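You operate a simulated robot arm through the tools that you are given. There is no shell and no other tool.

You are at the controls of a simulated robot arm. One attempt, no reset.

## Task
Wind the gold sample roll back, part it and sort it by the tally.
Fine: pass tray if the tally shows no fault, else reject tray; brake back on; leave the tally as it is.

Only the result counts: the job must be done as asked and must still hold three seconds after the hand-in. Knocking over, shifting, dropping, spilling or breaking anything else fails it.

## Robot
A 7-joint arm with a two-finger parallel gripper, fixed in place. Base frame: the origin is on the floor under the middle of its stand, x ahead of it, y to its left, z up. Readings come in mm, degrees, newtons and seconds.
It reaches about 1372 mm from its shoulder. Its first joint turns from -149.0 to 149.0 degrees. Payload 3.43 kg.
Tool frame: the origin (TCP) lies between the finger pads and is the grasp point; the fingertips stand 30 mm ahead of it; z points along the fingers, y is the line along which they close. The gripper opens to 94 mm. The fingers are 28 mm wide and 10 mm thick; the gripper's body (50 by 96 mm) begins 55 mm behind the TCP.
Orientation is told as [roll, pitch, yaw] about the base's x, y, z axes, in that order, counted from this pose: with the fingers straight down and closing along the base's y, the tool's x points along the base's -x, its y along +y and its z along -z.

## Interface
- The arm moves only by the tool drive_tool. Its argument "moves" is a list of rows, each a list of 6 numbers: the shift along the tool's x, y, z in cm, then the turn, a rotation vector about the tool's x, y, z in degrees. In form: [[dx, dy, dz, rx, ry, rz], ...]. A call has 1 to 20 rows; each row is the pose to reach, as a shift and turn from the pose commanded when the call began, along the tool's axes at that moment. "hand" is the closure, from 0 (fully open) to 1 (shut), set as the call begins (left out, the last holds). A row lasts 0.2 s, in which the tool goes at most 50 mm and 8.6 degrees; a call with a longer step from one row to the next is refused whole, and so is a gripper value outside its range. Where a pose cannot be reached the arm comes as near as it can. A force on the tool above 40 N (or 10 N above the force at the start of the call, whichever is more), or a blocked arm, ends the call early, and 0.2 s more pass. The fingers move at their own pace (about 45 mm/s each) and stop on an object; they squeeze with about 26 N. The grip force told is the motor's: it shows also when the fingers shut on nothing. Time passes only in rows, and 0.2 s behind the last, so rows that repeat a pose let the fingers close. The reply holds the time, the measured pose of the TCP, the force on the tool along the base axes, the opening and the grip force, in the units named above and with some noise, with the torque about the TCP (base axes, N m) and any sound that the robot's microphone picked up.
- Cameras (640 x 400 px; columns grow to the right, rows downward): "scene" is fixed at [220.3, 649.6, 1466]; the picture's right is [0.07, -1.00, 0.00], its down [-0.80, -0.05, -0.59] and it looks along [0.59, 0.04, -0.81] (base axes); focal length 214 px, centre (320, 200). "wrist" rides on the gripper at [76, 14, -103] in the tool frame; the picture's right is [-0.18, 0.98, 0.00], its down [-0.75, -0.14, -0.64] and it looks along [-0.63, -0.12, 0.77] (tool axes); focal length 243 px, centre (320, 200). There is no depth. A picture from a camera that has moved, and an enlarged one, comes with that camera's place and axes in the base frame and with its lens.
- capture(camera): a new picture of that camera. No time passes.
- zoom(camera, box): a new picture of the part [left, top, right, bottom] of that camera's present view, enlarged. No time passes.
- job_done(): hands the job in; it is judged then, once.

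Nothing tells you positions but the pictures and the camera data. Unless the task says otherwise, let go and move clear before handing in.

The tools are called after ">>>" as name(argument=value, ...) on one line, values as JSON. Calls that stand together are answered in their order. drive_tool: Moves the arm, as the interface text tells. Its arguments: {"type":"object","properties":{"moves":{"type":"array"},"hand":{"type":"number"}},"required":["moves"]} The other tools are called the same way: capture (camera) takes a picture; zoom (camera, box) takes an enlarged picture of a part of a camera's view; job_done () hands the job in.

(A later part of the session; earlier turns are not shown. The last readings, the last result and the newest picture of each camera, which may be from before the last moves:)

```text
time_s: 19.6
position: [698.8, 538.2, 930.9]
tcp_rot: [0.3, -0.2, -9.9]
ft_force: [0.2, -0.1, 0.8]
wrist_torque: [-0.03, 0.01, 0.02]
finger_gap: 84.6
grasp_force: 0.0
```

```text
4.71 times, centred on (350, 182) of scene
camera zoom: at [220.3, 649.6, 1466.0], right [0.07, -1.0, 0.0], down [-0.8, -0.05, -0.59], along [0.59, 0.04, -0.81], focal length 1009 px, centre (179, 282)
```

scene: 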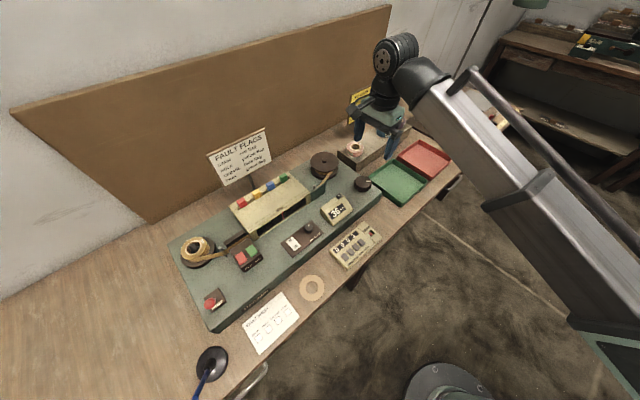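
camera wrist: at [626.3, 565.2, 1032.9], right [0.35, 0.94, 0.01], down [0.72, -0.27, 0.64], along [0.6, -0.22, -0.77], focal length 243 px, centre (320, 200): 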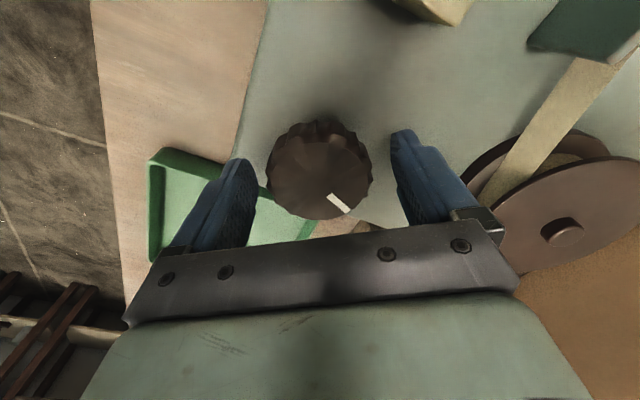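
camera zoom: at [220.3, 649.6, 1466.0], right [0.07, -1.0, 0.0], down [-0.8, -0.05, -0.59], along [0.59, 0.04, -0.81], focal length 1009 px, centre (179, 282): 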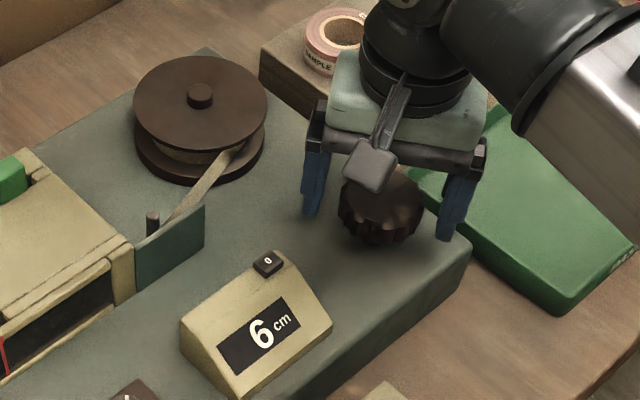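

Regripping the knob now, then a further ~14° counter-clockwise.

>>> drive_tool(moves=[[0, 0, 0, 0, 0, 0], [0, 0, 0, 0, 0, 0], [0, 0, 0, 0, 0, 0], [0, 0, 0, 0, 0, 0], [0, 0, 0, 0, 0, -5], [0, 0, 0, 0, 0, -10], [0, 0, 0, 0, 0, -14]], hand=1)

>>> zoom(camera="scene", box=[310, 140, 390, 225])

>>> zoom(camera="scene", box=[210, 215, 290, 285])

```text
time_s: 21.2
position: [699.8, 536.9, 931.9]
tcp_rot: [0.1, -0.2, 4.3]
ft_force: [-0.3, -12.1, -1.2]
wrist_torque: [-0.12, -0.01, -0.04]
finger_gap: 57.5
grasp_force: 45.2
```

```text
4.71 times, centred on (350, 182) of scene
camera zoom: at [220.3, 649.6, 1466.0], right [0.07, -1.0, 0.0], down [-0.8, -0.05, -0.59], along [0.59, 0.04, -0.81], focal length 1009 px, centre (179, 282)
```

zoom: 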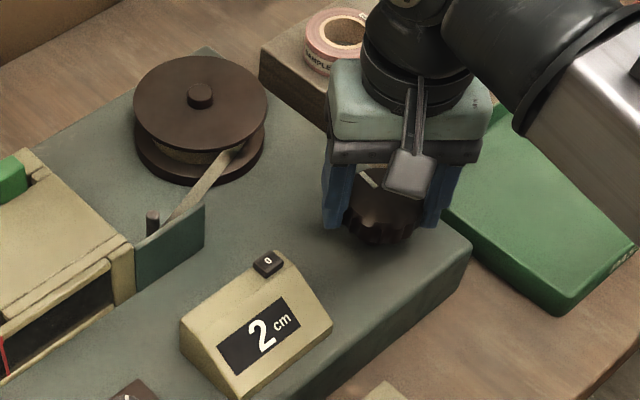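

```text
5.71 times, centred on (250, 250) of scene
camera zoom: at [220.3, 649.6, 1466.0], right [0.07, -1.0, 0.0], down [-0.8, -0.05, -0.59], along [0.59, 0.04, -0.81], focal length 1226 px, centre (720, -86)
```

zoom: 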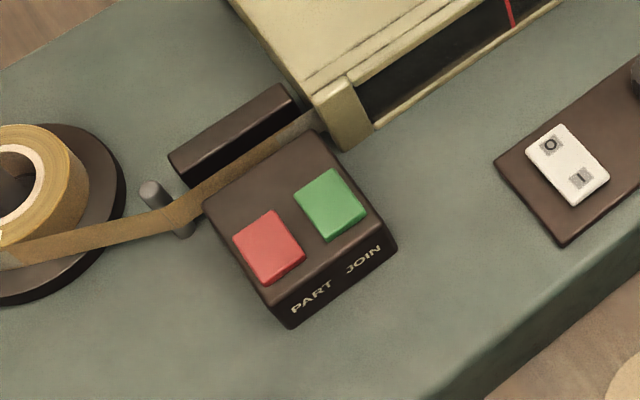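

Counter at 2 cm; the gold/pale join is now inside the splicer gap. I'll zoom further to see exactly where.

>>> zoom(camera="scene", box=[228, 225, 268, 255])

>>> zoom(camera="scene", box=[330, 195, 350, 215])

```text
13.33 times, centred on (248, 240) of scene
camera zoom: at [220.3, 649.6, 1466.0], right [0.07, -1.0, 0.0], down [-0.8, -0.05, -0.59], along [0.59, 0.04, -0.81], focal length 2860 px, centre (1280, -333)
```

zoom: 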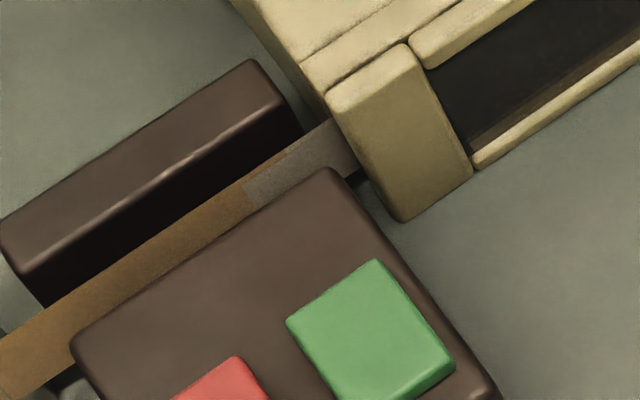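

```text
16.00 times, centred on (340, 205) of scene
camera zoom: at [220.3, 649.6, 1466.0], right [0.07, -1.0, 0.0], down [-0.8, -0.05, -0.59], along [0.59, 0.04, -0.81], focal length 3432 px, centre (0, 120)
```

zoom: 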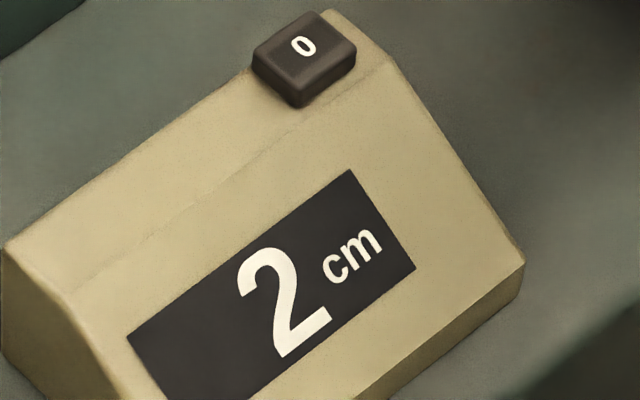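

The join is about 2 cm short of the splicer's middle, matching the counter. I turn 6° more.

>>> drive_tool(moves=[[0, -0.05, 0, 0, 0, -3], [0, -0.08, 0, 0, 0, -6], [0, -0.08, 0, 0, 0, -6]], hand=1)

>>> zoom(camera="scene", box=[328, 190, 352, 220])

>>> zoom(camera="scene", box=[228, 225, 268, 255])

```text
time_s: 22.0
position: [698.6, 536.7, 931.7]
tcp_rot: [0.2, -0.2, 10.3]
ft_force: [-5.6, -10.4, 2.1]
wrist_torque: [-1.21, 0.3, -0.01]
finger_gap: 57.5
grasp_force: 45.9
```

```text
13.33 times, centred on (340, 205) of scene
camera zoom: at [220.3, 649.6, 1466.0], right [0.07, -1.0, 0.0], down [-0.8, -0.05, -0.59], along [0.59, 0.04, -0.81], focal length 2860 px, centre (53, 133)
```

zoom: 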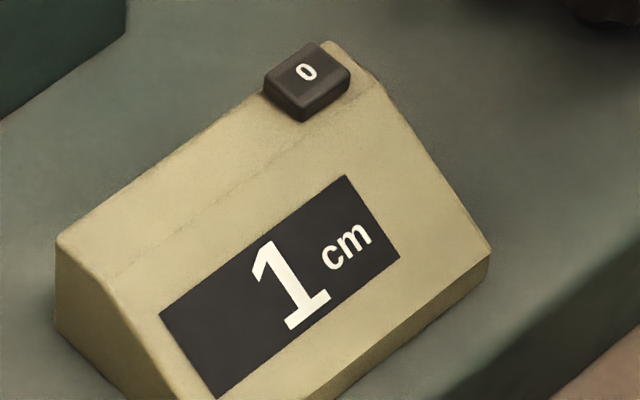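

```text
13.33 times, centred on (248, 240) of scene
camera zoom: at [220.3, 649.6, 1466.0], right [0.07, -1.0, 0.0], down [-0.8, -0.05, -0.59], along [0.59, 0.04, -0.81], focal length 2860 px, centre (1280, -333)
```

zoom: 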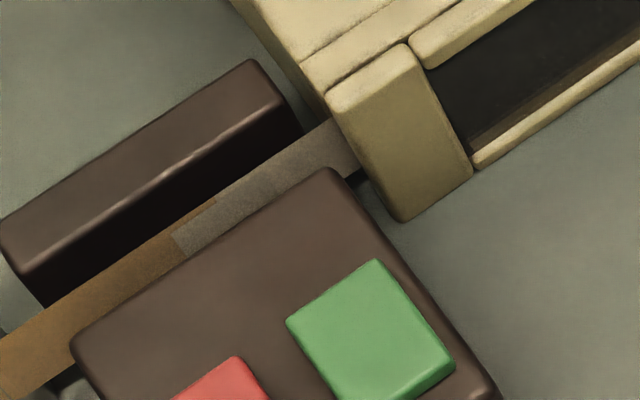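

Counter 1, join near the middle of the splicer. A last small turn of about 2.5°.

>>> drive_tool(moves=[[0, -0.04, 0, 0, 0, -1.5], [0, -0.08, 0, 0, 0, -2.5], [0, -0.08, 0, 0, 0, -2.5]], hand=1)

>>> zoom(camera="scene", box=[328, 190, 352, 220])

>>> zoom(camera="scene", box=[228, 225, 268, 255])

```text
time_s: 22.8
position: [699.3, 537.3, 931.7]
tcp_rot: [0.3, -0.3, 12.7]
ft_force: [-4.6, 1.3, -5.2]
wrist_torque: [-1.08, 0.54, -0.03]
finger_gap: 57.2
grasp_force: 45.3
```

```text
13.33 times, centred on (340, 205) of scene
camera zoom: at [220.3, 649.6, 1466.0], right [0.07, -1.0, 0.0], down [-0.8, -0.05, -0.59], along [0.59, 0.04, -0.81], focal length 2860 px, centre (53, 133)
```

zoom: 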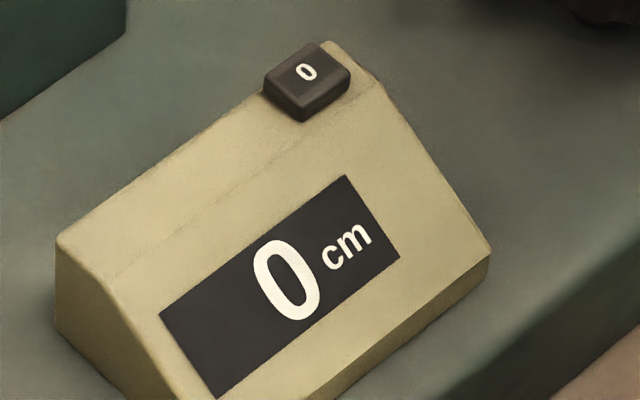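

```text
13.33 times, centred on (248, 240) of scene
camera zoom: at [220.3, 649.6, 1466.0], right [0.07, -1.0, 0.0], down [-0.8, -0.05, -0.59], along [0.59, 0.04, -0.81], focal length 2860 px, centre (1280, -333)
```

zoom: 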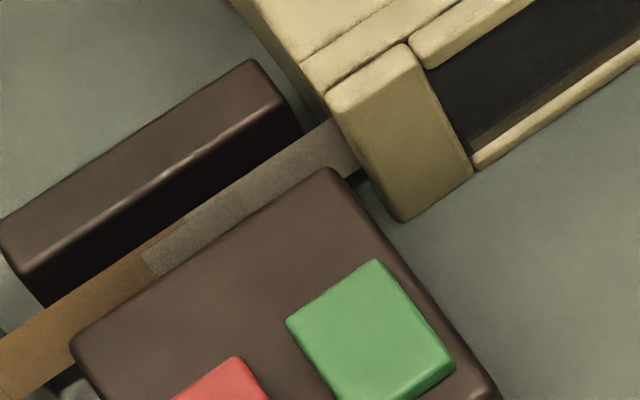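

Counter reads 0 cm and the join sits in the middle of the splicer. I release the knob and rise straight up.

>>> drive_tool(moves=[[0, 0, 0, 0, 0, 0], [0, 0, 0, 0, 0, 0], [0, 0, 0, 0, 0, 0], [0, 0, -3, 0, 0, 0], [0, 0, -7, 0, 0, 0], [0, 0, -11, 0, 0, 0], [0, 0, -15, 0, 0, 0], [0, 0, -18, 0, 0, 0]], hand=0)

>>> zoom(camera="scene", box=[310, 140, 390, 225])

>>> zoom(camera="scene", box=[228, 225, 268, 255])

>>> capture(camera="wrist")

```text
time_s: 24.6
position: [698.1, 534.9, 1112.0]
tcp_rot: [0.1, -0.2, 12.6]
ft_force: [-0.1, -0.5, -0.1]
wrist_torque: [-0.04, 0.02, -0.01]
finger_gap: 93.9
grasp_force: 0.0
```

```text
4.71 times, centred on (350, 182) of scene
camera zoom: at [220.3, 649.6, 1466.0], right [0.07, -1.0, 0.0], down [-0.8, -0.05, -0.59], along [0.59, 0.04, -0.81], focal length 1009 px, centre (179, 282)
```

zoom: 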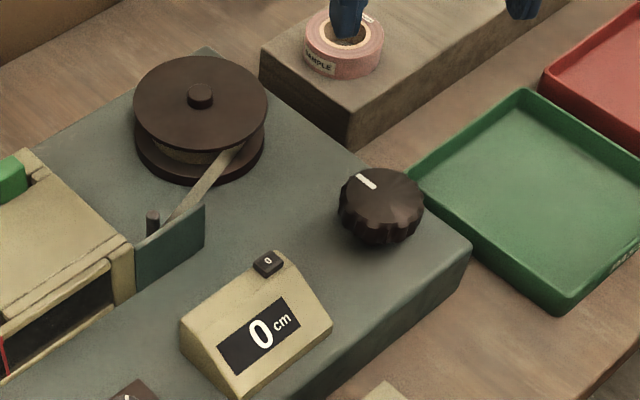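

```text
13.33 times, centred on (248, 240) of scene
camera zoom: at [220.3, 649.6, 1466.0], right [0.07, -1.0, 0.0], down [-0.8, -0.05, -0.59], along [0.59, 0.04, -0.81], focal length 2860 px, centre (1280, -333)
```

zoom: 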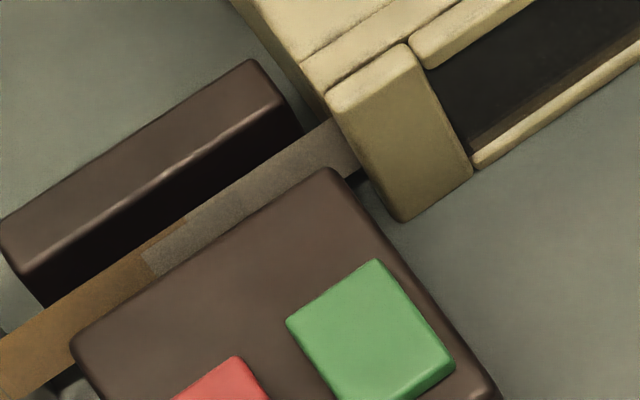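

```text
taken
camera wrist: at [620.1, 532.6, 1214.7], right [-0.04, 1.0, 0.0], down [0.76, 0.03, 0.64], along [0.64, 0.03, -0.76], focal length 243 px, centre (320, 200)
```

wrist: 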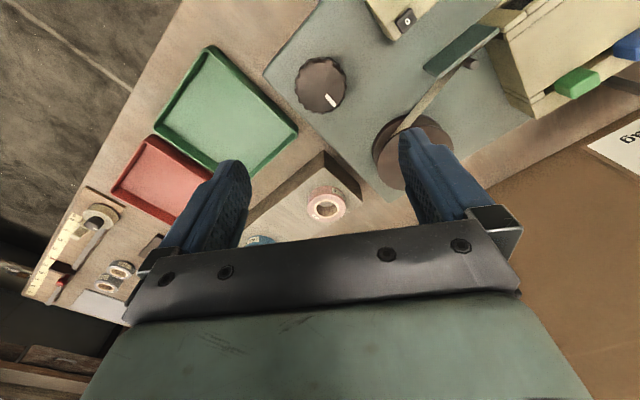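

Everything stays put. I travel back to hover over the brake lever, turning the gripper to the deck's depth direction again.

>>> drive_tool(moves=[[2.583, 3.708, 0, 0, 0, 4.7], [5.167, 7.417, 0, 0, 0, 9.4], [7.75, 11.125, 0, 0, 0, 14.1], [10.33, 14.83, 0, 0, 0, 18.8], [12.92, 18.54, 0, 0, 0, 23.5], [15.5, 22.25, 0, 0, 0, 28.2], [18.08, 25.96, 0, 0, 0, 32.9], [20.67, 29.67, 0, 0, 0, 37.6], [23.25, 33.38, 0, 0, 0, 42.3], [25.83, 37.08, 0, 0, 0, 47], [28.42, 40.79, 1.5, 0, 0, 51.7], [31.0, 44.5, 3.0, 0, 0, 56.4]], hand=0.5)

>>> capture(camera="wrist")

>>> zoom(camera="wrist", box=[270, 30, 400, 130])

```text
time_s: 27.2
position: [298.1, 902.1, 1082.7]
tcp_rot: [0.3, 0.0, -43.8]
ft_force: [-0.3, -0.2, 0.2]
wrist_torque: [0.03, -0.01, 0.0]
finger_gap: 47.2
grasp_force: 0.0
```

```text
taken
camera wrist: at [253.3, 965.0, 1183.8], right [0.81, 0.58, 0.01], down [0.44, -0.63, 0.64], along [0.38, -0.52, -0.77], focal length 243 px, centre (320, 200)
```

wrist: 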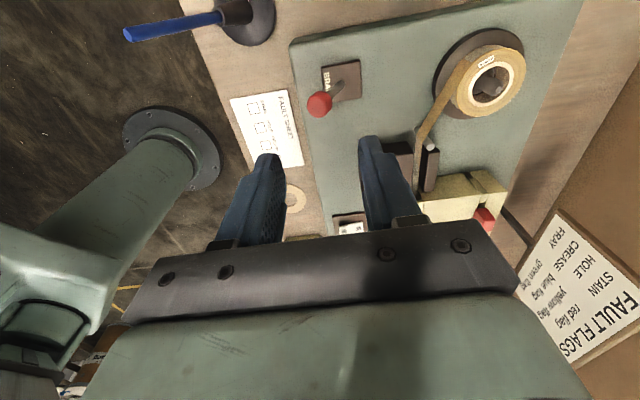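

```text
4.00 times, centred on (335, 80) of wrist
camera zoom: at [253.3, 965.0, 1183.8], right [0.81, 0.58, 0.01], down [0.44, -0.63, 0.64], along [0.38, -0.52, -0.77], focal length 970 px, centre (260, 680)
```

zoom: 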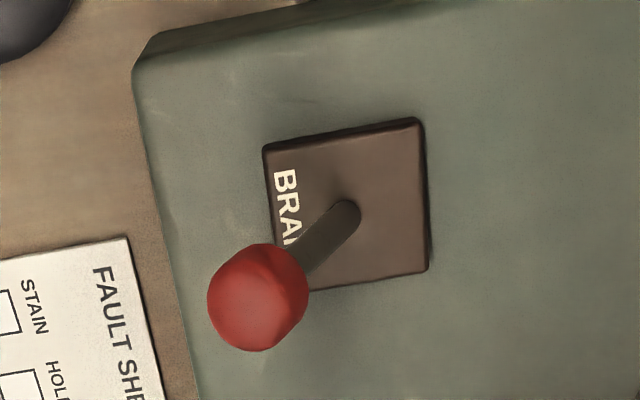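

The lever knob is at about [300, 902]; I descend astride it and push it back away from the operator to put the brake on.

>>> drive_tool(moves=[[0, 0.1, 4.4, 0, 0, 0], [0, 0.1, 8.8, 0, 0, 0], [0, 0.1, 13.1, 0, 0, 0], [0, 0.1, 13.1, 0, 0, 0], [0, 1.1, 13.1, 0, 0, 0], [0, 2.1, 13.1, 0, 0, 0], [0, 3.1, 13.1, 0, 0, 0], [0, 4.1, 13.1, 0, 0, 0], [0, 5.1, 13.1, 0, 0, 0], [0, 5.6, 13.1, 0, 0, 0], [0, 5.8, 13.1, 0, 0, 0]], hand=0.5)

>>> capture(camera="wrist")

```text
time_s: 29.6
position: [337.5, 944.8, 950.3]
tcp_rot: [0.4, 0.0, -43.7]
ft_force: [-0.4, -0.1, 0.3]
wrist_torque: [-0.01, 0.02, 0.01]
finger_gap: 46.9
grasp_force: 0.4
```

```text
taken
camera wrist: at [293.3, 1007.6, 1052.1], right [0.81, 0.58, 0.01], down [0.44, -0.63, 0.64], along [0.38, -0.52, -0.77], focal length 243 px, centre (320, 200)
```

wrist: 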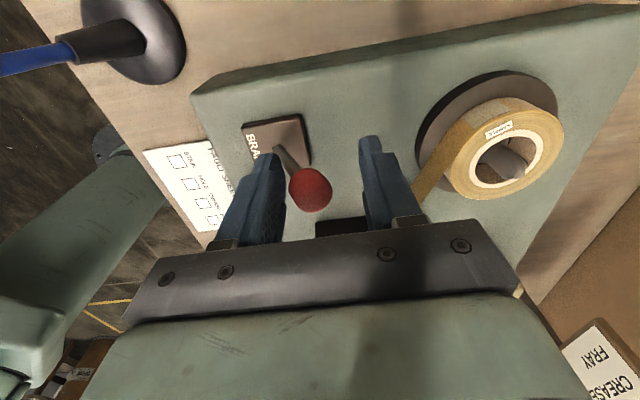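

The lever followed to its original lean. I rise and verify its rest position.

>>> drive_tool(moves=[[0, -0.6, 0, 0, 0, 0], [0, -0.6, -3.5, 0, 0, 0], [0, -0.6, -7, 0, 0, 0], [0, -0.6, -11, 0, 0, 0]], hand=0.5)

>>> capture(camera="wrist")

>>> zoom(camera="wrist", box=[260, 55, 350, 125])

>>> zoom(camera="wrist", box=[300, 145, 380, 220])

```text
time_s: 30.6
position: [332.7, 938.1, 1060.8]
tcp_rot: [0.3, 0.0, -43.8]
ft_force: [-0.4, 0.0, 0.1]
wrist_torque: [-0.04, -0.01, -0.03]
finger_gap: 47.1
grasp_force: 0.1
```

```text
taken
camera wrist: at [288.5, 1002.0, 1162.7], right [0.81, 0.58, 0.01], down [0.44, -0.62, 0.64], along [0.38, -0.52, -0.77], focal length 243 px, centre (320, 200)
```

wrist: 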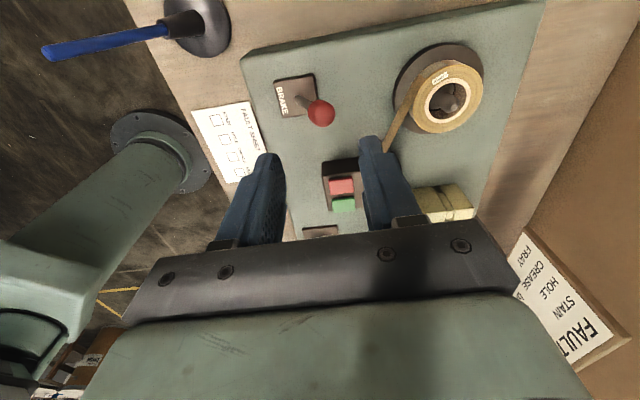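

```text
5.71 times, centred on (305, 90) of wrist
camera zoom: at [288.5, 1002.0, 1162.7], right [0.81, 0.58, 0.01], down [0.44, -0.62, 0.64], along [0.38, -0.52, -0.77], focal length 1386 px, centre (406, 829)
```

zoom: 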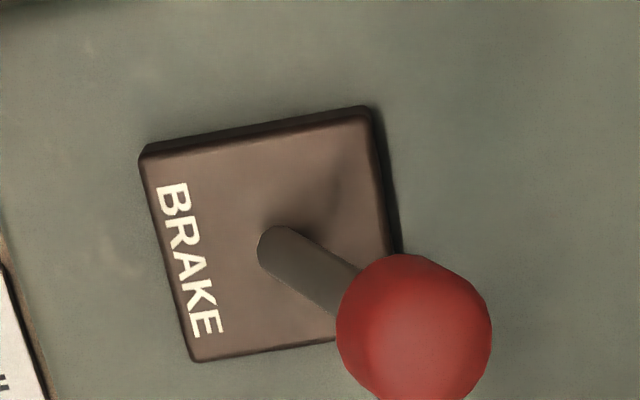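

```text
5.33 times, centred on (340, 182) of wrist
camera zoom: at [288.5, 1002.0, 1162.7], right [0.81, 0.58, 0.01], down [0.44, -0.62, 0.64], along [0.38, -0.52, -0.77], focal length 1294 px, centre (213, 293)
```

zoom: 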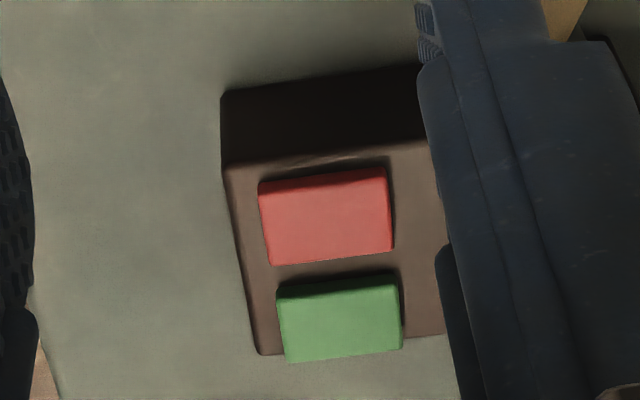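

The brake lever is back in exactly its original position. The PART (red) key top is at about [415.5, 872, 922]; I close the fingers and hover over it, biased slightly away from the green JOIN key.

>>> drive_tool(moves=[[-3.4, 0.3, 0, 0, 0, 0], [-6.9, 0.6, 0, 0, 0, 0], [-10.3, 0.87, 2, 0, 0, 0], [-10.3, 0.87, 5.5, 0, 0, 0], [-10.3, 0.87, 8.0, 0, 0, 0]], hand=1)

>>> capture(camera="wrist")

>>> zoom(camera="scene", box=[200, 210, 290, 285])

```text
time_s: 31.8
position: [415.7, 874.1, 981.1]
tcp_rot: [0.3, 0.1, -43.7]
ft_force: [-1.0, 0.0, 0.5]
wrist_torque: [0.0, -0.01, 0.02]
finger_gap: 0.0
grasp_force: 26.5
```

```text
taken
camera wrist: at [370.4, 936.6, 1083.8], right [0.81, 0.58, 0.01], down [0.44, -0.63, 0.64], along [0.38, -0.52, -0.77], focal length 243 px, centre (320, 200)
```

wrist: 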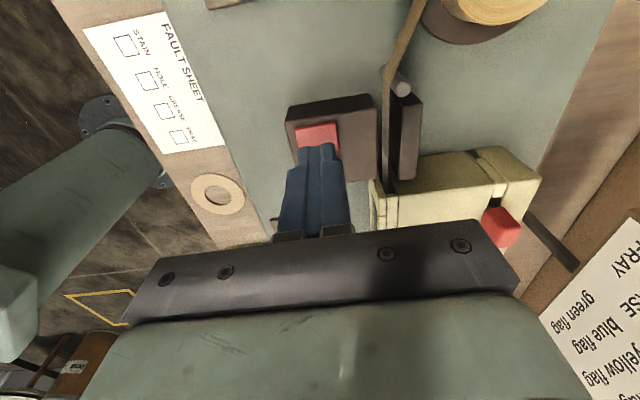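

```text
5.33 times, centred on (245, 248) of scene
camera zoom: at [220.3, 649.6, 1466.0], right [0.07, -1.0, 0.0], down [-0.8, -0.05, -0.59], along [0.59, 0.04, -0.81], focal length 1144 px, centre (720, -53)
```

zoom: 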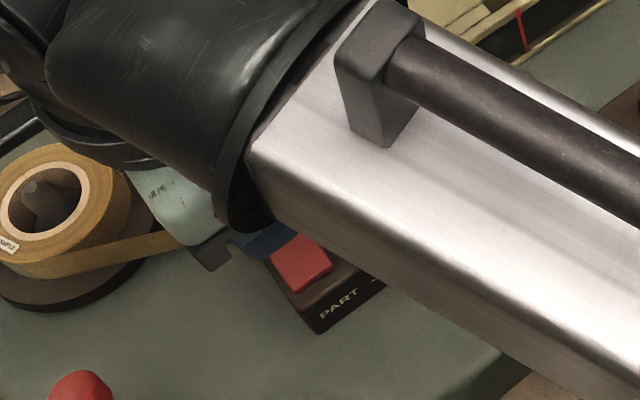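

The fingertips line up with the red key. I descend slowly and press until it gives.

>>> drive_tool(moves=[[0.15, 0, 2.0, 0, 0, 0], [0.15, 0, 2.6, 0, 0, 0], [0.15, 0, 2.9, 0, 0, 0], [0.15, 0, 3.1, 0, 0, 0], [0.15, 0, 3.3, 0, 0, 0]], hand=1)

>>> zoom(camera="wrist", box=[260, 60, 440, 200])

```text
time_s: 33.0
position: [413.4, 874.9, 948.6]
tcp_rot: [0.4, 0.0, -43.7]
ft_force: [-1.7, 0.1, 3.9]
wrist_torque: [0.0, 0.09, -0.01]
finger_gap: 0.2
grasp_force: 26.2
heard: click
```

```text
2.86 times, centred on (350, 130) of wrist
camera zoom: at [368.6, 938.4, 1049.8], right [0.81, 0.58, 0.01], down [0.44, -0.63, 0.64], along [0.38, -0.52, -0.77], focal length 693 px, centre (234, 400)
```

zoom: 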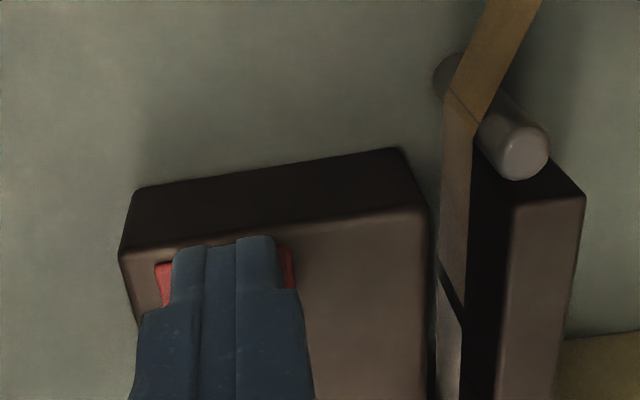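

A click was heard and the tape now shows a gap at the join. I rise and look over the roll to plan the lift.

>>> drive_tool(moves=[[0, 0, -3, 0, 0, 0], [0, 0, -7, 0, 0, 0], [0, 0, -11, 0, 0, 0], [2, 0, -14, 0, 0, 0], [4.5, 0, -16, 0, 0, 0], [7, 0, -17, 0, 0, 0]], hand=0.3)

>>> capture(camera="wrist")

>>> zoom(camera="scene", box=[160, 215, 290, 320])

```text
time_s: 34.4
position: [362.7, 923.7, 1115.9]
tcp_rot: [0.3, -0.1, -43.7]
ft_force: [-0.7, -0.5, -0.6]
wrist_torque: [0.03, 0.02, -0.02]
finger_gap: 65.9
grasp_force: 0.1
```

```text
taken
camera wrist: at [317.6, 987.0, 1218.4], right [0.81, 0.58, 0.01], down [0.44, -0.63, 0.64], along [0.38, -0.52, -0.77], focal length 243 px, centre (320, 200)
```

wrist: 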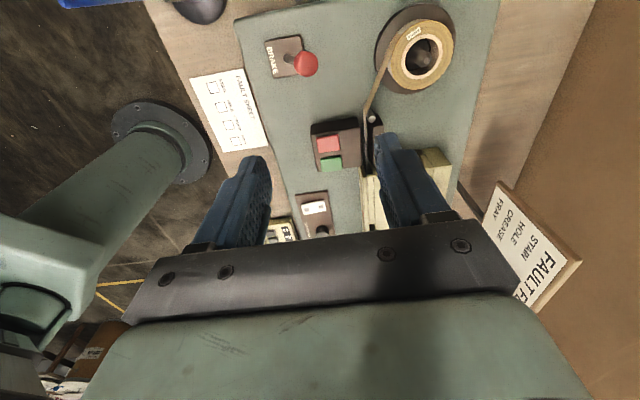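

```text
3.81 times, centred on (225, 268) of scene
camera zoom: at [220.3, 649.6, 1466.0], right [0.07, -1.0, 0.0], down [-0.8, -0.05, -0.59], along [0.59, 0.04, -0.81], focal length 817 px, centre (682, -57)
```

zoom: 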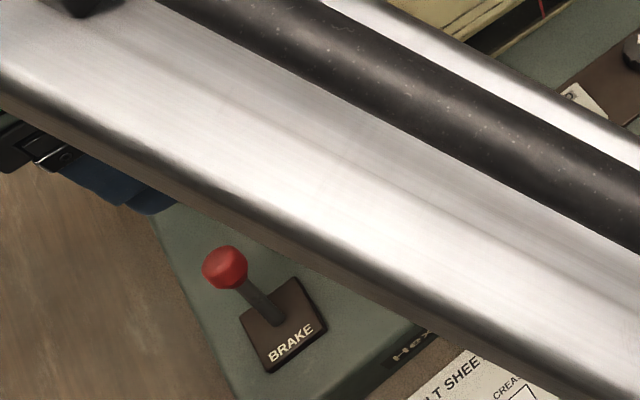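

>>> zoom(camera="wrist", box=[340, 0, 480, 100])

>>> zoom(camera="wrist", box=[290, 100, 400, 190])

```text
4.00 times, centred on (410, 50) of wrist
camera zoom: at [317.6, 987.0, 1218.4], right [0.81, 0.58, 0.01], down [0.44, -0.63, 0.64], along [0.38, -0.52, -0.77], focal length 970 px, centre (-40, 800)
```

zoom: 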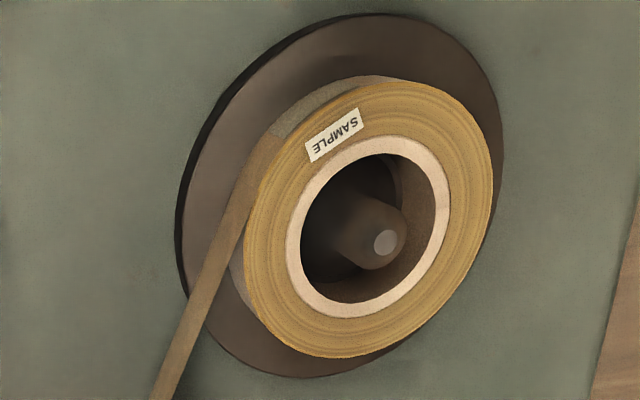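

```text
4.44 times, centred on (345, 145) of wrist
camera zoom: at [317.6, 987.0, 1218.4], right [0.81, 0.58, 0.01], down [0.44, -0.63, 0.64], along [0.38, -0.52, -0.77], focal length 1078 px, centre (209, 444)
```

zoom: 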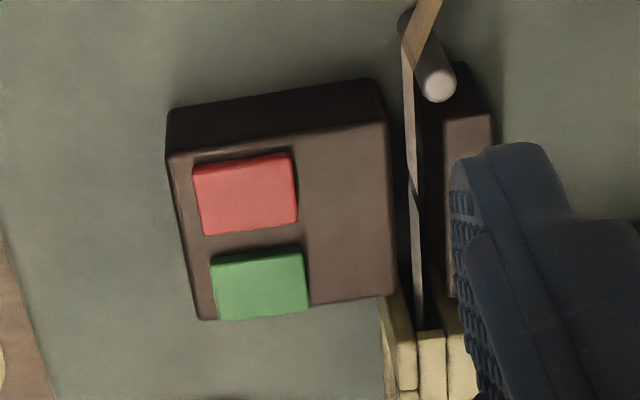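

The tape is parted and the roll tail runs from the front side of the roll to the guide pin. I'll grip the roll along the machine's long direction so the fingers stay clear of that tail: turn the gripper 90° and hover over the roll at about [438, 1012].

>>> drive_tool(moves=[[0.06, 1.05, 0, 0, 0, -8.2], [0.12, 2.1, 0, 0, 0, -16.4], [0.17, 3.15, 0, 0, 0, -24.5], [0.23, 4.2, 0, 0, 0, -32.7], [0.29, 5.25, 0, 0, 0, -40.9], [0.35, 6.3, 0, 0, 0, -49.1], [0.41, 7.35, 0, 0, 0, -57.3], [0.47, 8.4, 0, 0, 0, -65.5], [0.52, 9.45, 0, 0, 0, -73.6], [0.58, 10.5, 0, 0, 0, -81.8], [0.64, 11.5, 0, 0, 0, -90]], hand=0)

>>> capture(camera="wrist")

>>> capture(camera="scene")

```text
time_s: 36.8
position: [438.5, 1012.3, 1117.5]
tcp_rot: [-0.1, -0.4, 46.4]
ft_force: [0.3, -0.2, 0.3]
wrist_torque: [0.01, 0.0, 0.01]
finger_gap: 93.9
grasp_force: 0.1
```

```text
taken
camera wrist: at [375.4, 966.0, 1219.6], right [-0.59, 0.81, 0.0], down [0.62, 0.45, 0.65], along [0.52, 0.38, -0.76], focal length 243 px, centre (320, 200)
```

wrist: 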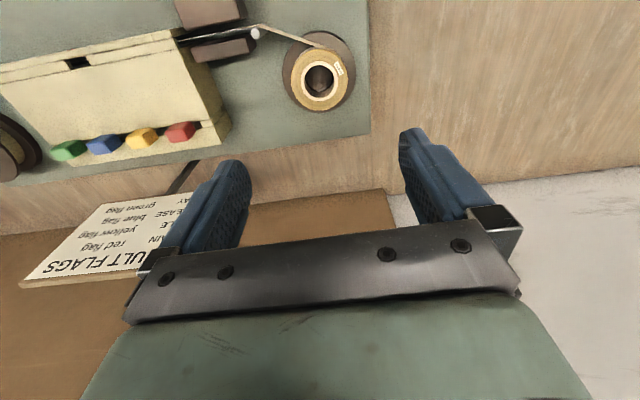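

```text
taken
```

scene: 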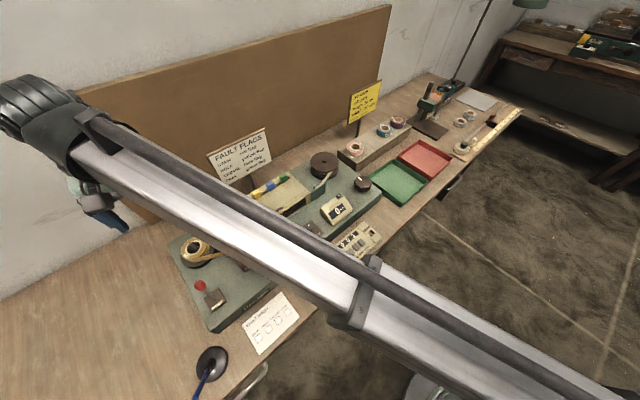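

>>> zoom(camera="wrist", box=[240, 10, 380, 130])

>>> zoom(camera="scene", box=[165, 220, 235, 280])

```text
3.33 times, centred on (310, 70) of wrist
camera zoom: at [375.4, 966.0, 1219.6], right [-0.59, 0.81, 0.0], down [0.62, 0.45, 0.65], along [0.52, 0.38, -0.76], focal length 809 px, centre (353, 633)
```

zoom: 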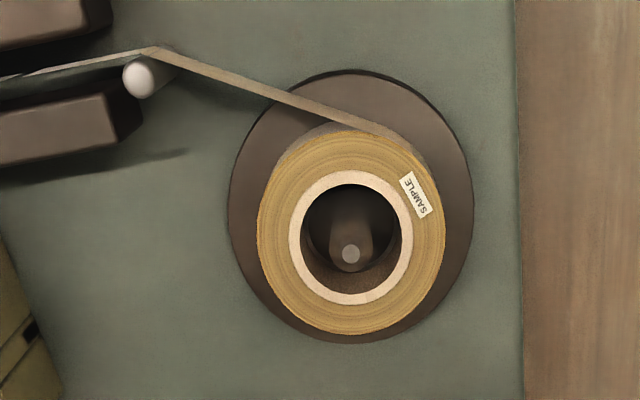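

```text
6.67 times, centred on (200, 250) of scene
camera zoom: at [220.3, 649.6, 1466.0], right [0.07, -1.0, 0.0], down [-0.8, -0.05, -0.59], along [0.59, 0.04, -0.81], focal length 1430 px, centre (1120, -133)
```

zoom: 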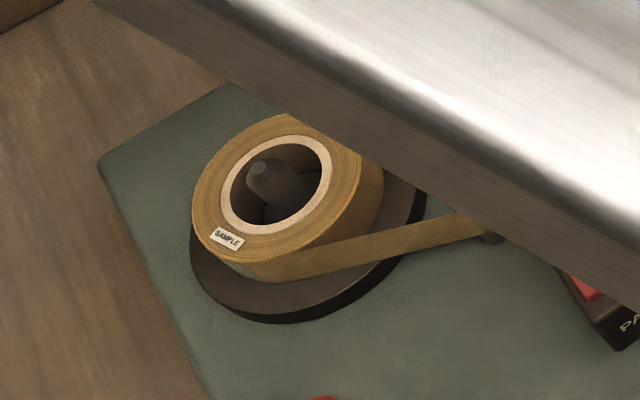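

The roll centre is at about [437, 1010], top near z≈918, flange top near z≈899. I descend with open fingers to put the tips at z≈903, just above the flange.

>>> drive_tool(moves=[[0.14, 0, 4.6, 0, 0, 0], [0.14, 0, 9.2, 0, 0, 0], [0.14, 0, 13.8, 0, 0, 0], [0.14, 0, 16.5, 0, 0, 0], [0.14, 0, 18.1, 0, 0, 0]], hand=0)

>>> capture(camera="wrist")

>>> zoom(camera="wrist", box=[210, 90, 430, 220])

```text
time_s: 38.0
position: [436.7, 1010.3, 938.5]
tcp_rot: [0.0, -0.4, 46.3]
ft_force: [0.4, -0.2, 0.1]
wrist_torque: [-0.03, 0.02, -0.01]
finger_gap: 94.0
grasp_force: 0.0
```

```text
taken
camera wrist: at [374.0, 965.5, 1039.7], right [-0.58, 0.81, 0.0], down [0.62, 0.44, 0.65], along [0.52, 0.38, -0.76], focal length 243 px, centre (320, 200)
```

wrist: 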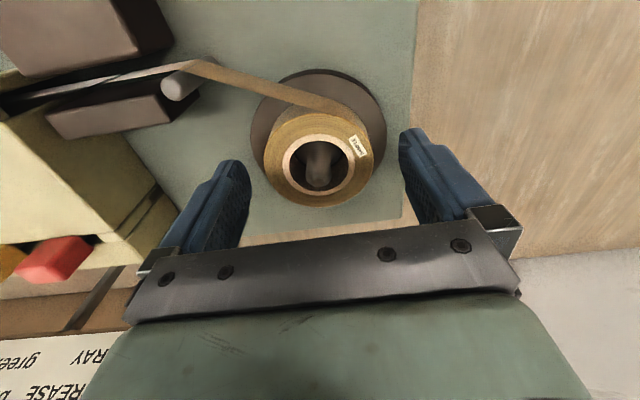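

```text
2.91 times, centred on (320, 155) of wrist
camera zoom: at [374.0, 965.5, 1039.7], right [-0.58, 0.81, 0.0], down [0.62, 0.44, 0.65], along [0.52, 0.38, -0.76], focal length 706 px, centre (320, 331)
```

zoom: 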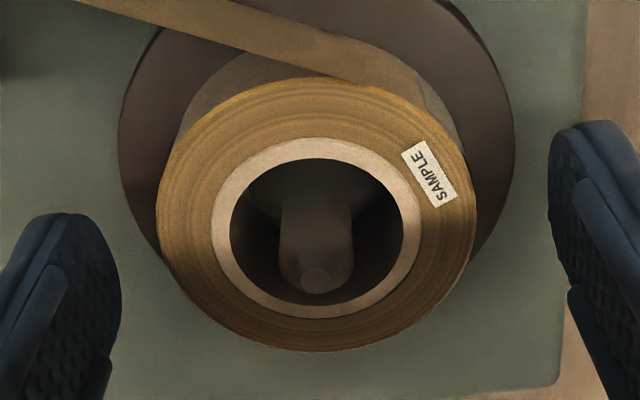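

Well centred. I lower 3.5 mm more and close on the roll.

>>> drive_tool(moves=[[0, 0, 0.35, 0, 0, 0], [0, 0, 0.35, 0, 0, 0], [0, 0, 0.35, 0, 0, 0], [0, 0, 0.35, 0, 0, 0], [0, 0, 0.35, 0, 0, 0]], hand=1)

>>> zoom(camera="wrist", box=[210, 90, 430, 220])

```text
time_s: 39.2
position: [437.1, 1011.0, 935.1]
tcp_rot: [-0.1, -0.3, 46.3]
ft_force: [0.8, 0.3, 0.8]
wrist_torque: [0.01, 0.02, 0.03]
finger_gap: 64.4
grasp_force: 26.1
```

```text
2.91 times, centred on (320, 155) of wrist
camera zoom: at [374.1, 965.8, 1035.6], right [-0.58, 0.81, 0.0], down [0.62, 0.44, 0.65], along [0.52, 0.38, -0.76], focal length 706 px, centre (320, 331)
```

zoom: 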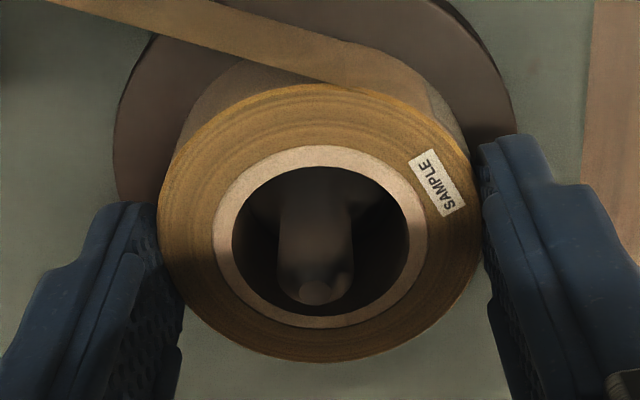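

Gripped at 64.4 mm on the roll. I lift straight up, first a short way.

>>> drive_tool(moves=[[0, 0, -1, 0, 0, 0], [0, 0, -2, 0, 0, 0], [0, 0, -3.5, 0, 0, 0], [0, 0, -5, 0, 0, 0], [0, 0, -6.5, 0, 0, 0]], hand=1)

>>> capture(camera="wrist")

>>> zoom(camera="scene", box=[150, 200, 290, 310])

```text
time_s: 40.4
position: [436.8, 1011.3, 998.7]
tcp_rot: [0.0, -0.4, 46.3]
ft_force: [-0.9, -0.4, 0.1]
wrist_torque: [0.01, 0.03, 0.01]
finger_gap: 64.5
grasp_force: 26.3
```

```text
taken
camera wrist: at [373.7, 965.8, 1100.0], right [-0.58, 0.81, 0.0], down [0.62, 0.44, 0.65], along [0.52, 0.38, -0.76], focal length 243 px, centre (320, 200)
```

wrist: 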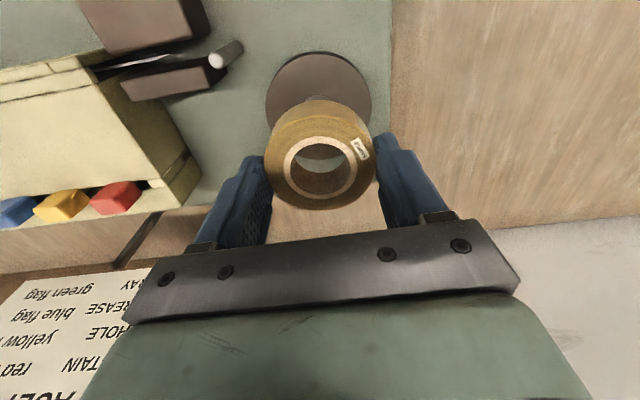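

```text
3.64 times, centred on (220, 255) of scene
camera zoom: at [220.3, 649.6, 1466.0], right [0.07, -1.0, 0.0], down [-0.8, -0.05, -0.59], along [0.59, 0.04, -0.81], focal length 780 px, centre (684, 0)
```

zoom: 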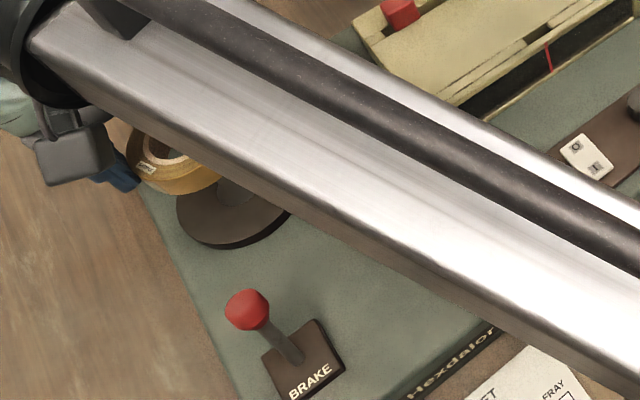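

The roll is off the spindle and its tail is wound on; brake lever still in the on position. I raise further and swing slightly toward the operator side, away from the sign, before carrying it along.

>>> drive_tool(moves=[[2, -0.3, -2.7, 0, 0, 0], [4.1, -0.6, -5.4, 0, 0, 0], [6.2, -0.9, -8, 0, 0, 0], [6.2, -0.9, -9, 0, 0, 0]], hand=1)

>>> capture(camera="wrist")

>>> capture(camera="scene")

```text
time_s: 41.4
position: [400.2, 960.0, 1089.7]
tcp_rot: [-0.1, -0.2, 46.4]
ft_force: [-0.4, 0.8, -0.1]
wrist_torque: [-0.02, -0.01, -0.01]
finger_gap: 64.2
grasp_force: 26.3
```

```text
taken
camera wrist: at [337.2, 914.2, 1189.3], right [-0.58, 0.81, 0.0], down [0.62, 0.44, 0.65], along [0.52, 0.38, -0.76], focal length 243 px, centre (320, 200)
```

wrist: 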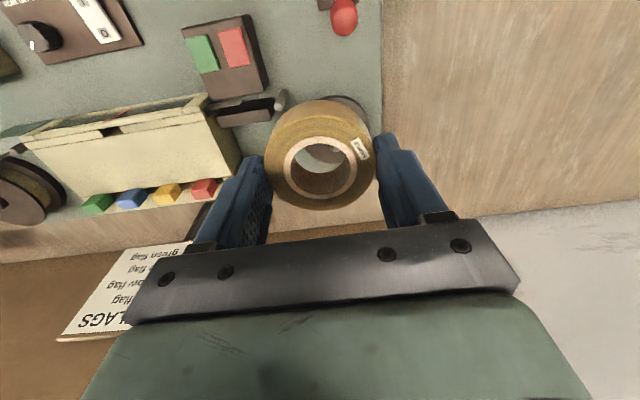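

```text
taken
```

scene: 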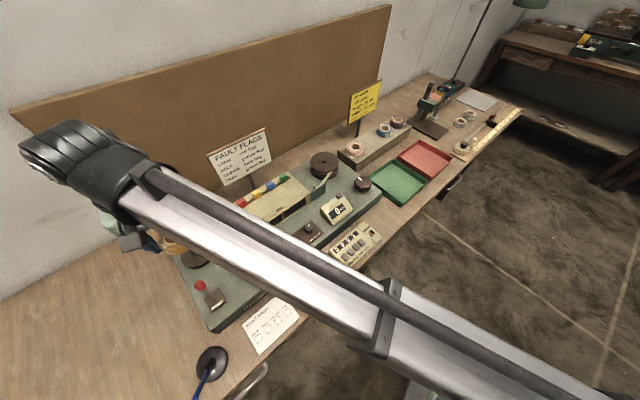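

Grip is steady. Before carrying on, I zoom on the tray fronts to read their labels.

>>> zoom(camera="scene", box=[410, 180, 440, 205])

>>> zoom(camera="scene", box=[435, 160, 460, 185])

>>> zoom(camera="scene", box=[325, 215, 395, 275])

```text
16.00 times, centred on (425, 192) of scene
camera zoom: at [220.3, 649.6, 1466.0], right [0.07, -1.0, 0.0], down [-0.8, -0.05, -0.59], along [0.59, 0.04, -0.81], focal length 3432 px, centre (-1360, 320)
```

zoom: 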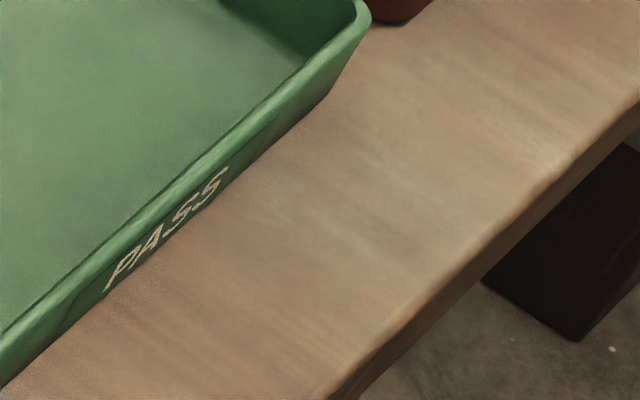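

```text
16.00 times, centred on (448, 172) of scene
camera zoom: at [220.3, 649.6, 1466.0], right [0.07, -1.0, 0.0], down [-0.8, -0.05, -0.59], along [0.59, 0.04, -0.81], focal length 3432 px, centre (-1720, 640)
```

zoom: 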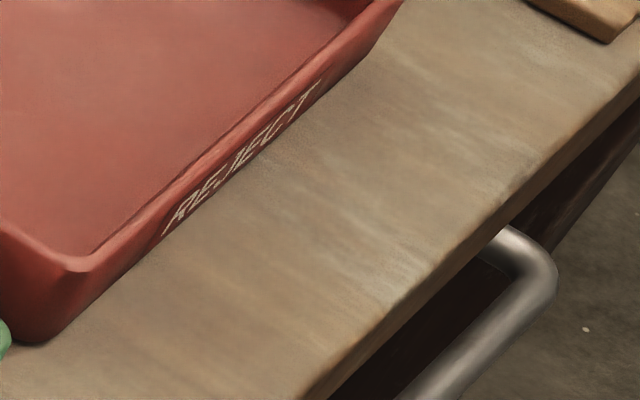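

```text
6.67 times, centred on (360, 245) of scene
camera zoom: at [220.3, 649.6, 1466.0], right [0.07, -1.0, 0.0], down [-0.8, -0.05, -0.59], along [0.59, 0.04, -0.81], focal length 1430 px, centre (53, -100)
```

zoom: 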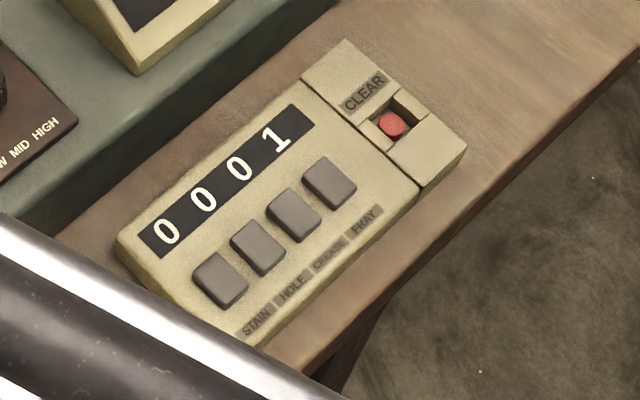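

Green is PASS, red is REJECT, and the tally still reads 0001 (one fray), so it goes to the red tray. I carry the roll there, turning the gripper on the way.

>>> drive_tool(moves=[[0.954, -4.8, 0, 0, 0, 5.3], [1.907, -9.6, 0, 0, 0, 10.6], [2.861, -14.4, 0, 0, 0, 15.9], [3.814, -19.2, 0, 0, 0, 21.2], [4.768, -24, 0, 0, 0, 26.5], [5.721, -28.8, 0, 0, 0, 31.8], [6.675, -33.6, 0, 0, 0, 37.1], [7.628, -38.4, 0, 0, 0, 42.4], [8.58, -43.2, 0, 0, 0, 47.7], [9.535, -48, 0, 0, 0, 53], [10.49, -52.8, 0, 0, 0, 58.3], [11.44, -57.6, 0, 0, 0, 63.6], [12.4, -62.4, 0, 0, 0, 68.9], [13.35, -67.2, 0, 0, 0, 74.2], [14.3, -72, 0, 0, 0, 79.5], [15.26, -76.8, 0, 0, 0, 84.8], [16.21, -81.6, 0, 0, 0, 90]], hand=1)

>>> capture(camera="wrist")

>>> capture(camera="scene")

```text
time_s: 45.0
position: [878.8, 280.0, 1085.6]
tcp_rot: [0.4, 0.0, -43.7]
ft_force: [0.3, 0.0, -1.0]
wrist_torque: [0.0, -0.01, -0.01]
finger_gap: 64.5
grasp_force: 25.5
```

```text
taken
camera wrist: at [834.6, 342.1, 1188.6], right [0.81, 0.58, 0.01], down [0.44, -0.63, 0.64], along [0.38, -0.52, -0.77], focal length 243 px, centre (320, 200)
```

wrist: 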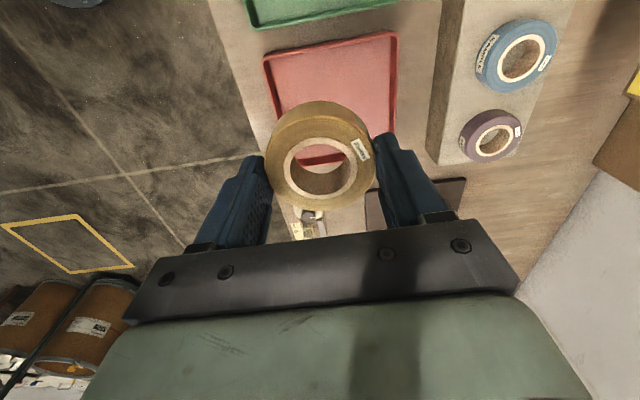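

```text
taken
```

scene: 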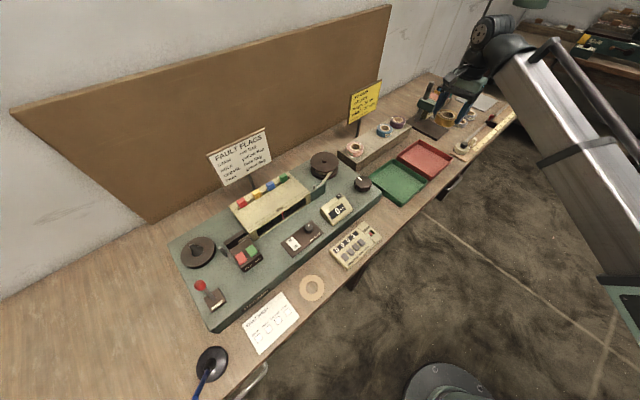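

The tray is lower and further along than first thought (rim z≈831, centre about [935, 246]). I shift over its middle and look again.

>>> drive_tool(moves=[[-3.2, 0.65, 0, 0, 0, 0], [-6.4, 1.3, 0, 0, 0, 0], [-6.4, 1.3, 0, 0, 0, 0]], hand=1)

>>> capture(camera="wrist")

>>> zoom(camera="scene", box=[370, 70, 510, 200])

```text
time_s: 45.8
position: [933.9, 243.9, 1084.5]
tcp_rot: [0.3, -0.1, -43.7]
ft_force: [-0.3, -0.1, -0.6]
wrist_torque: [0.02, 0.01, 0.0]
finger_gap: 64.2
grasp_force: 26.1
```

```text
taken
camera wrist: at [889.4, 306.4, 1187.3], right [0.81, 0.58, 0.01], down [0.44, -0.63, 0.64], along [0.38, -0.52, -0.77], focal length 243 px, centre (320, 200)
```

wrist: 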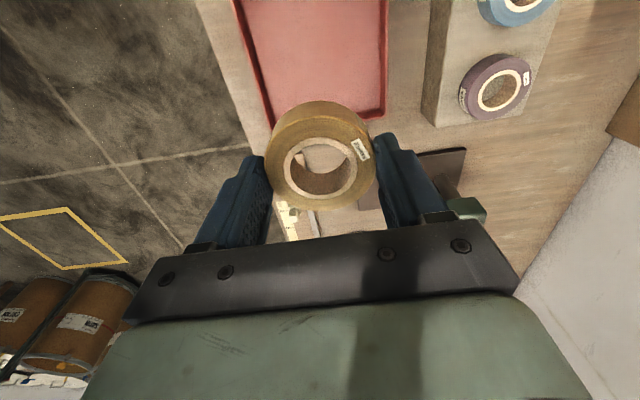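

```text
3.08 times, centred on (440, 135) of scene
camera zoom: at [220.3, 649.6, 1466.0], right [0.07, -1.0, 0.0], down [-0.8, -0.05, -0.59], along [0.59, 0.04, -0.81], focal length 660 px, centre (-49, 400)
```

zoom: 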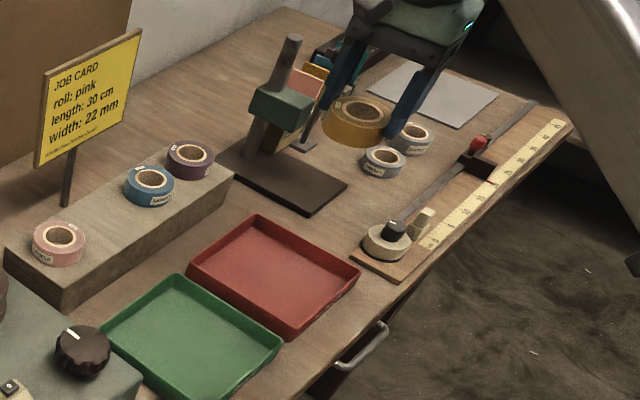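

The roll is now centred over the red tray. I lower it to about 4 cm above the expected floor and look.

>>> drive_tool(moves=[[0, 0, 4, 0, 0, 0], [0, 0, 8, 0, 0, 0], [0, 0, 12, 0, 0, 0], [0, 0, 16, 0, 0, 0], [0, 0, 19, 0, 0, 0]], hand=1)

>>> capture(camera="wrist")

>>> zoom(camera="scene", box=[370, 90, 490, 200])

```text
time_s: 47.0
position: [933.5, 244.6, 897.0]
tcp_rot: [0.3, 0.0, -43.7]
ft_force: [-0.8, 0.0, -0.2]
wrist_torque: [-0.01, -0.02, -0.01]
finger_gap: 64.5
grasp_force: 25.9
```

```text
taken
camera wrist: at [888.5, 306.9, 998.6], right [0.81, 0.58, 0.01], down [0.44, -0.63, 0.64], along [0.38, -0.52, -0.77], focal length 243 px, centre (320, 200)
```

wrist: 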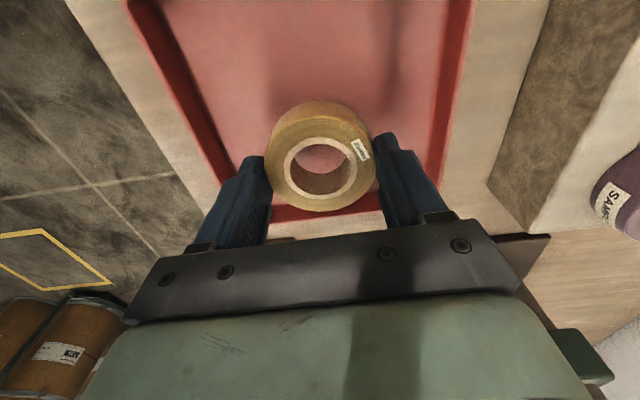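

```text
3.64 times, centred on (430, 145) of scene
camera zoom: at [220.3, 649.6, 1466.0], right [0.07, -1.0, 0.0], down [-0.8, -0.05, -0.59], along [0.59, 0.04, -0.81], focal length 780 px, centre (-80, 400)
```

zoom: 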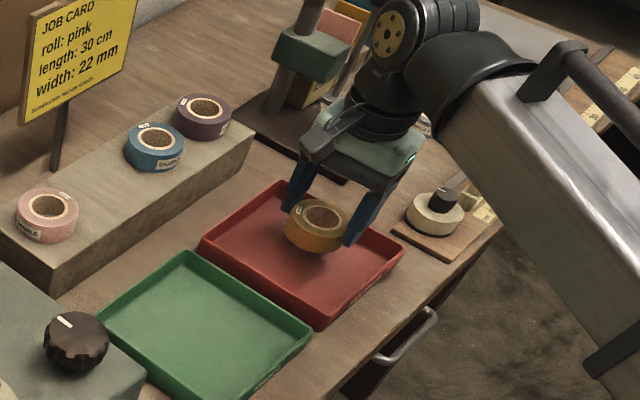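

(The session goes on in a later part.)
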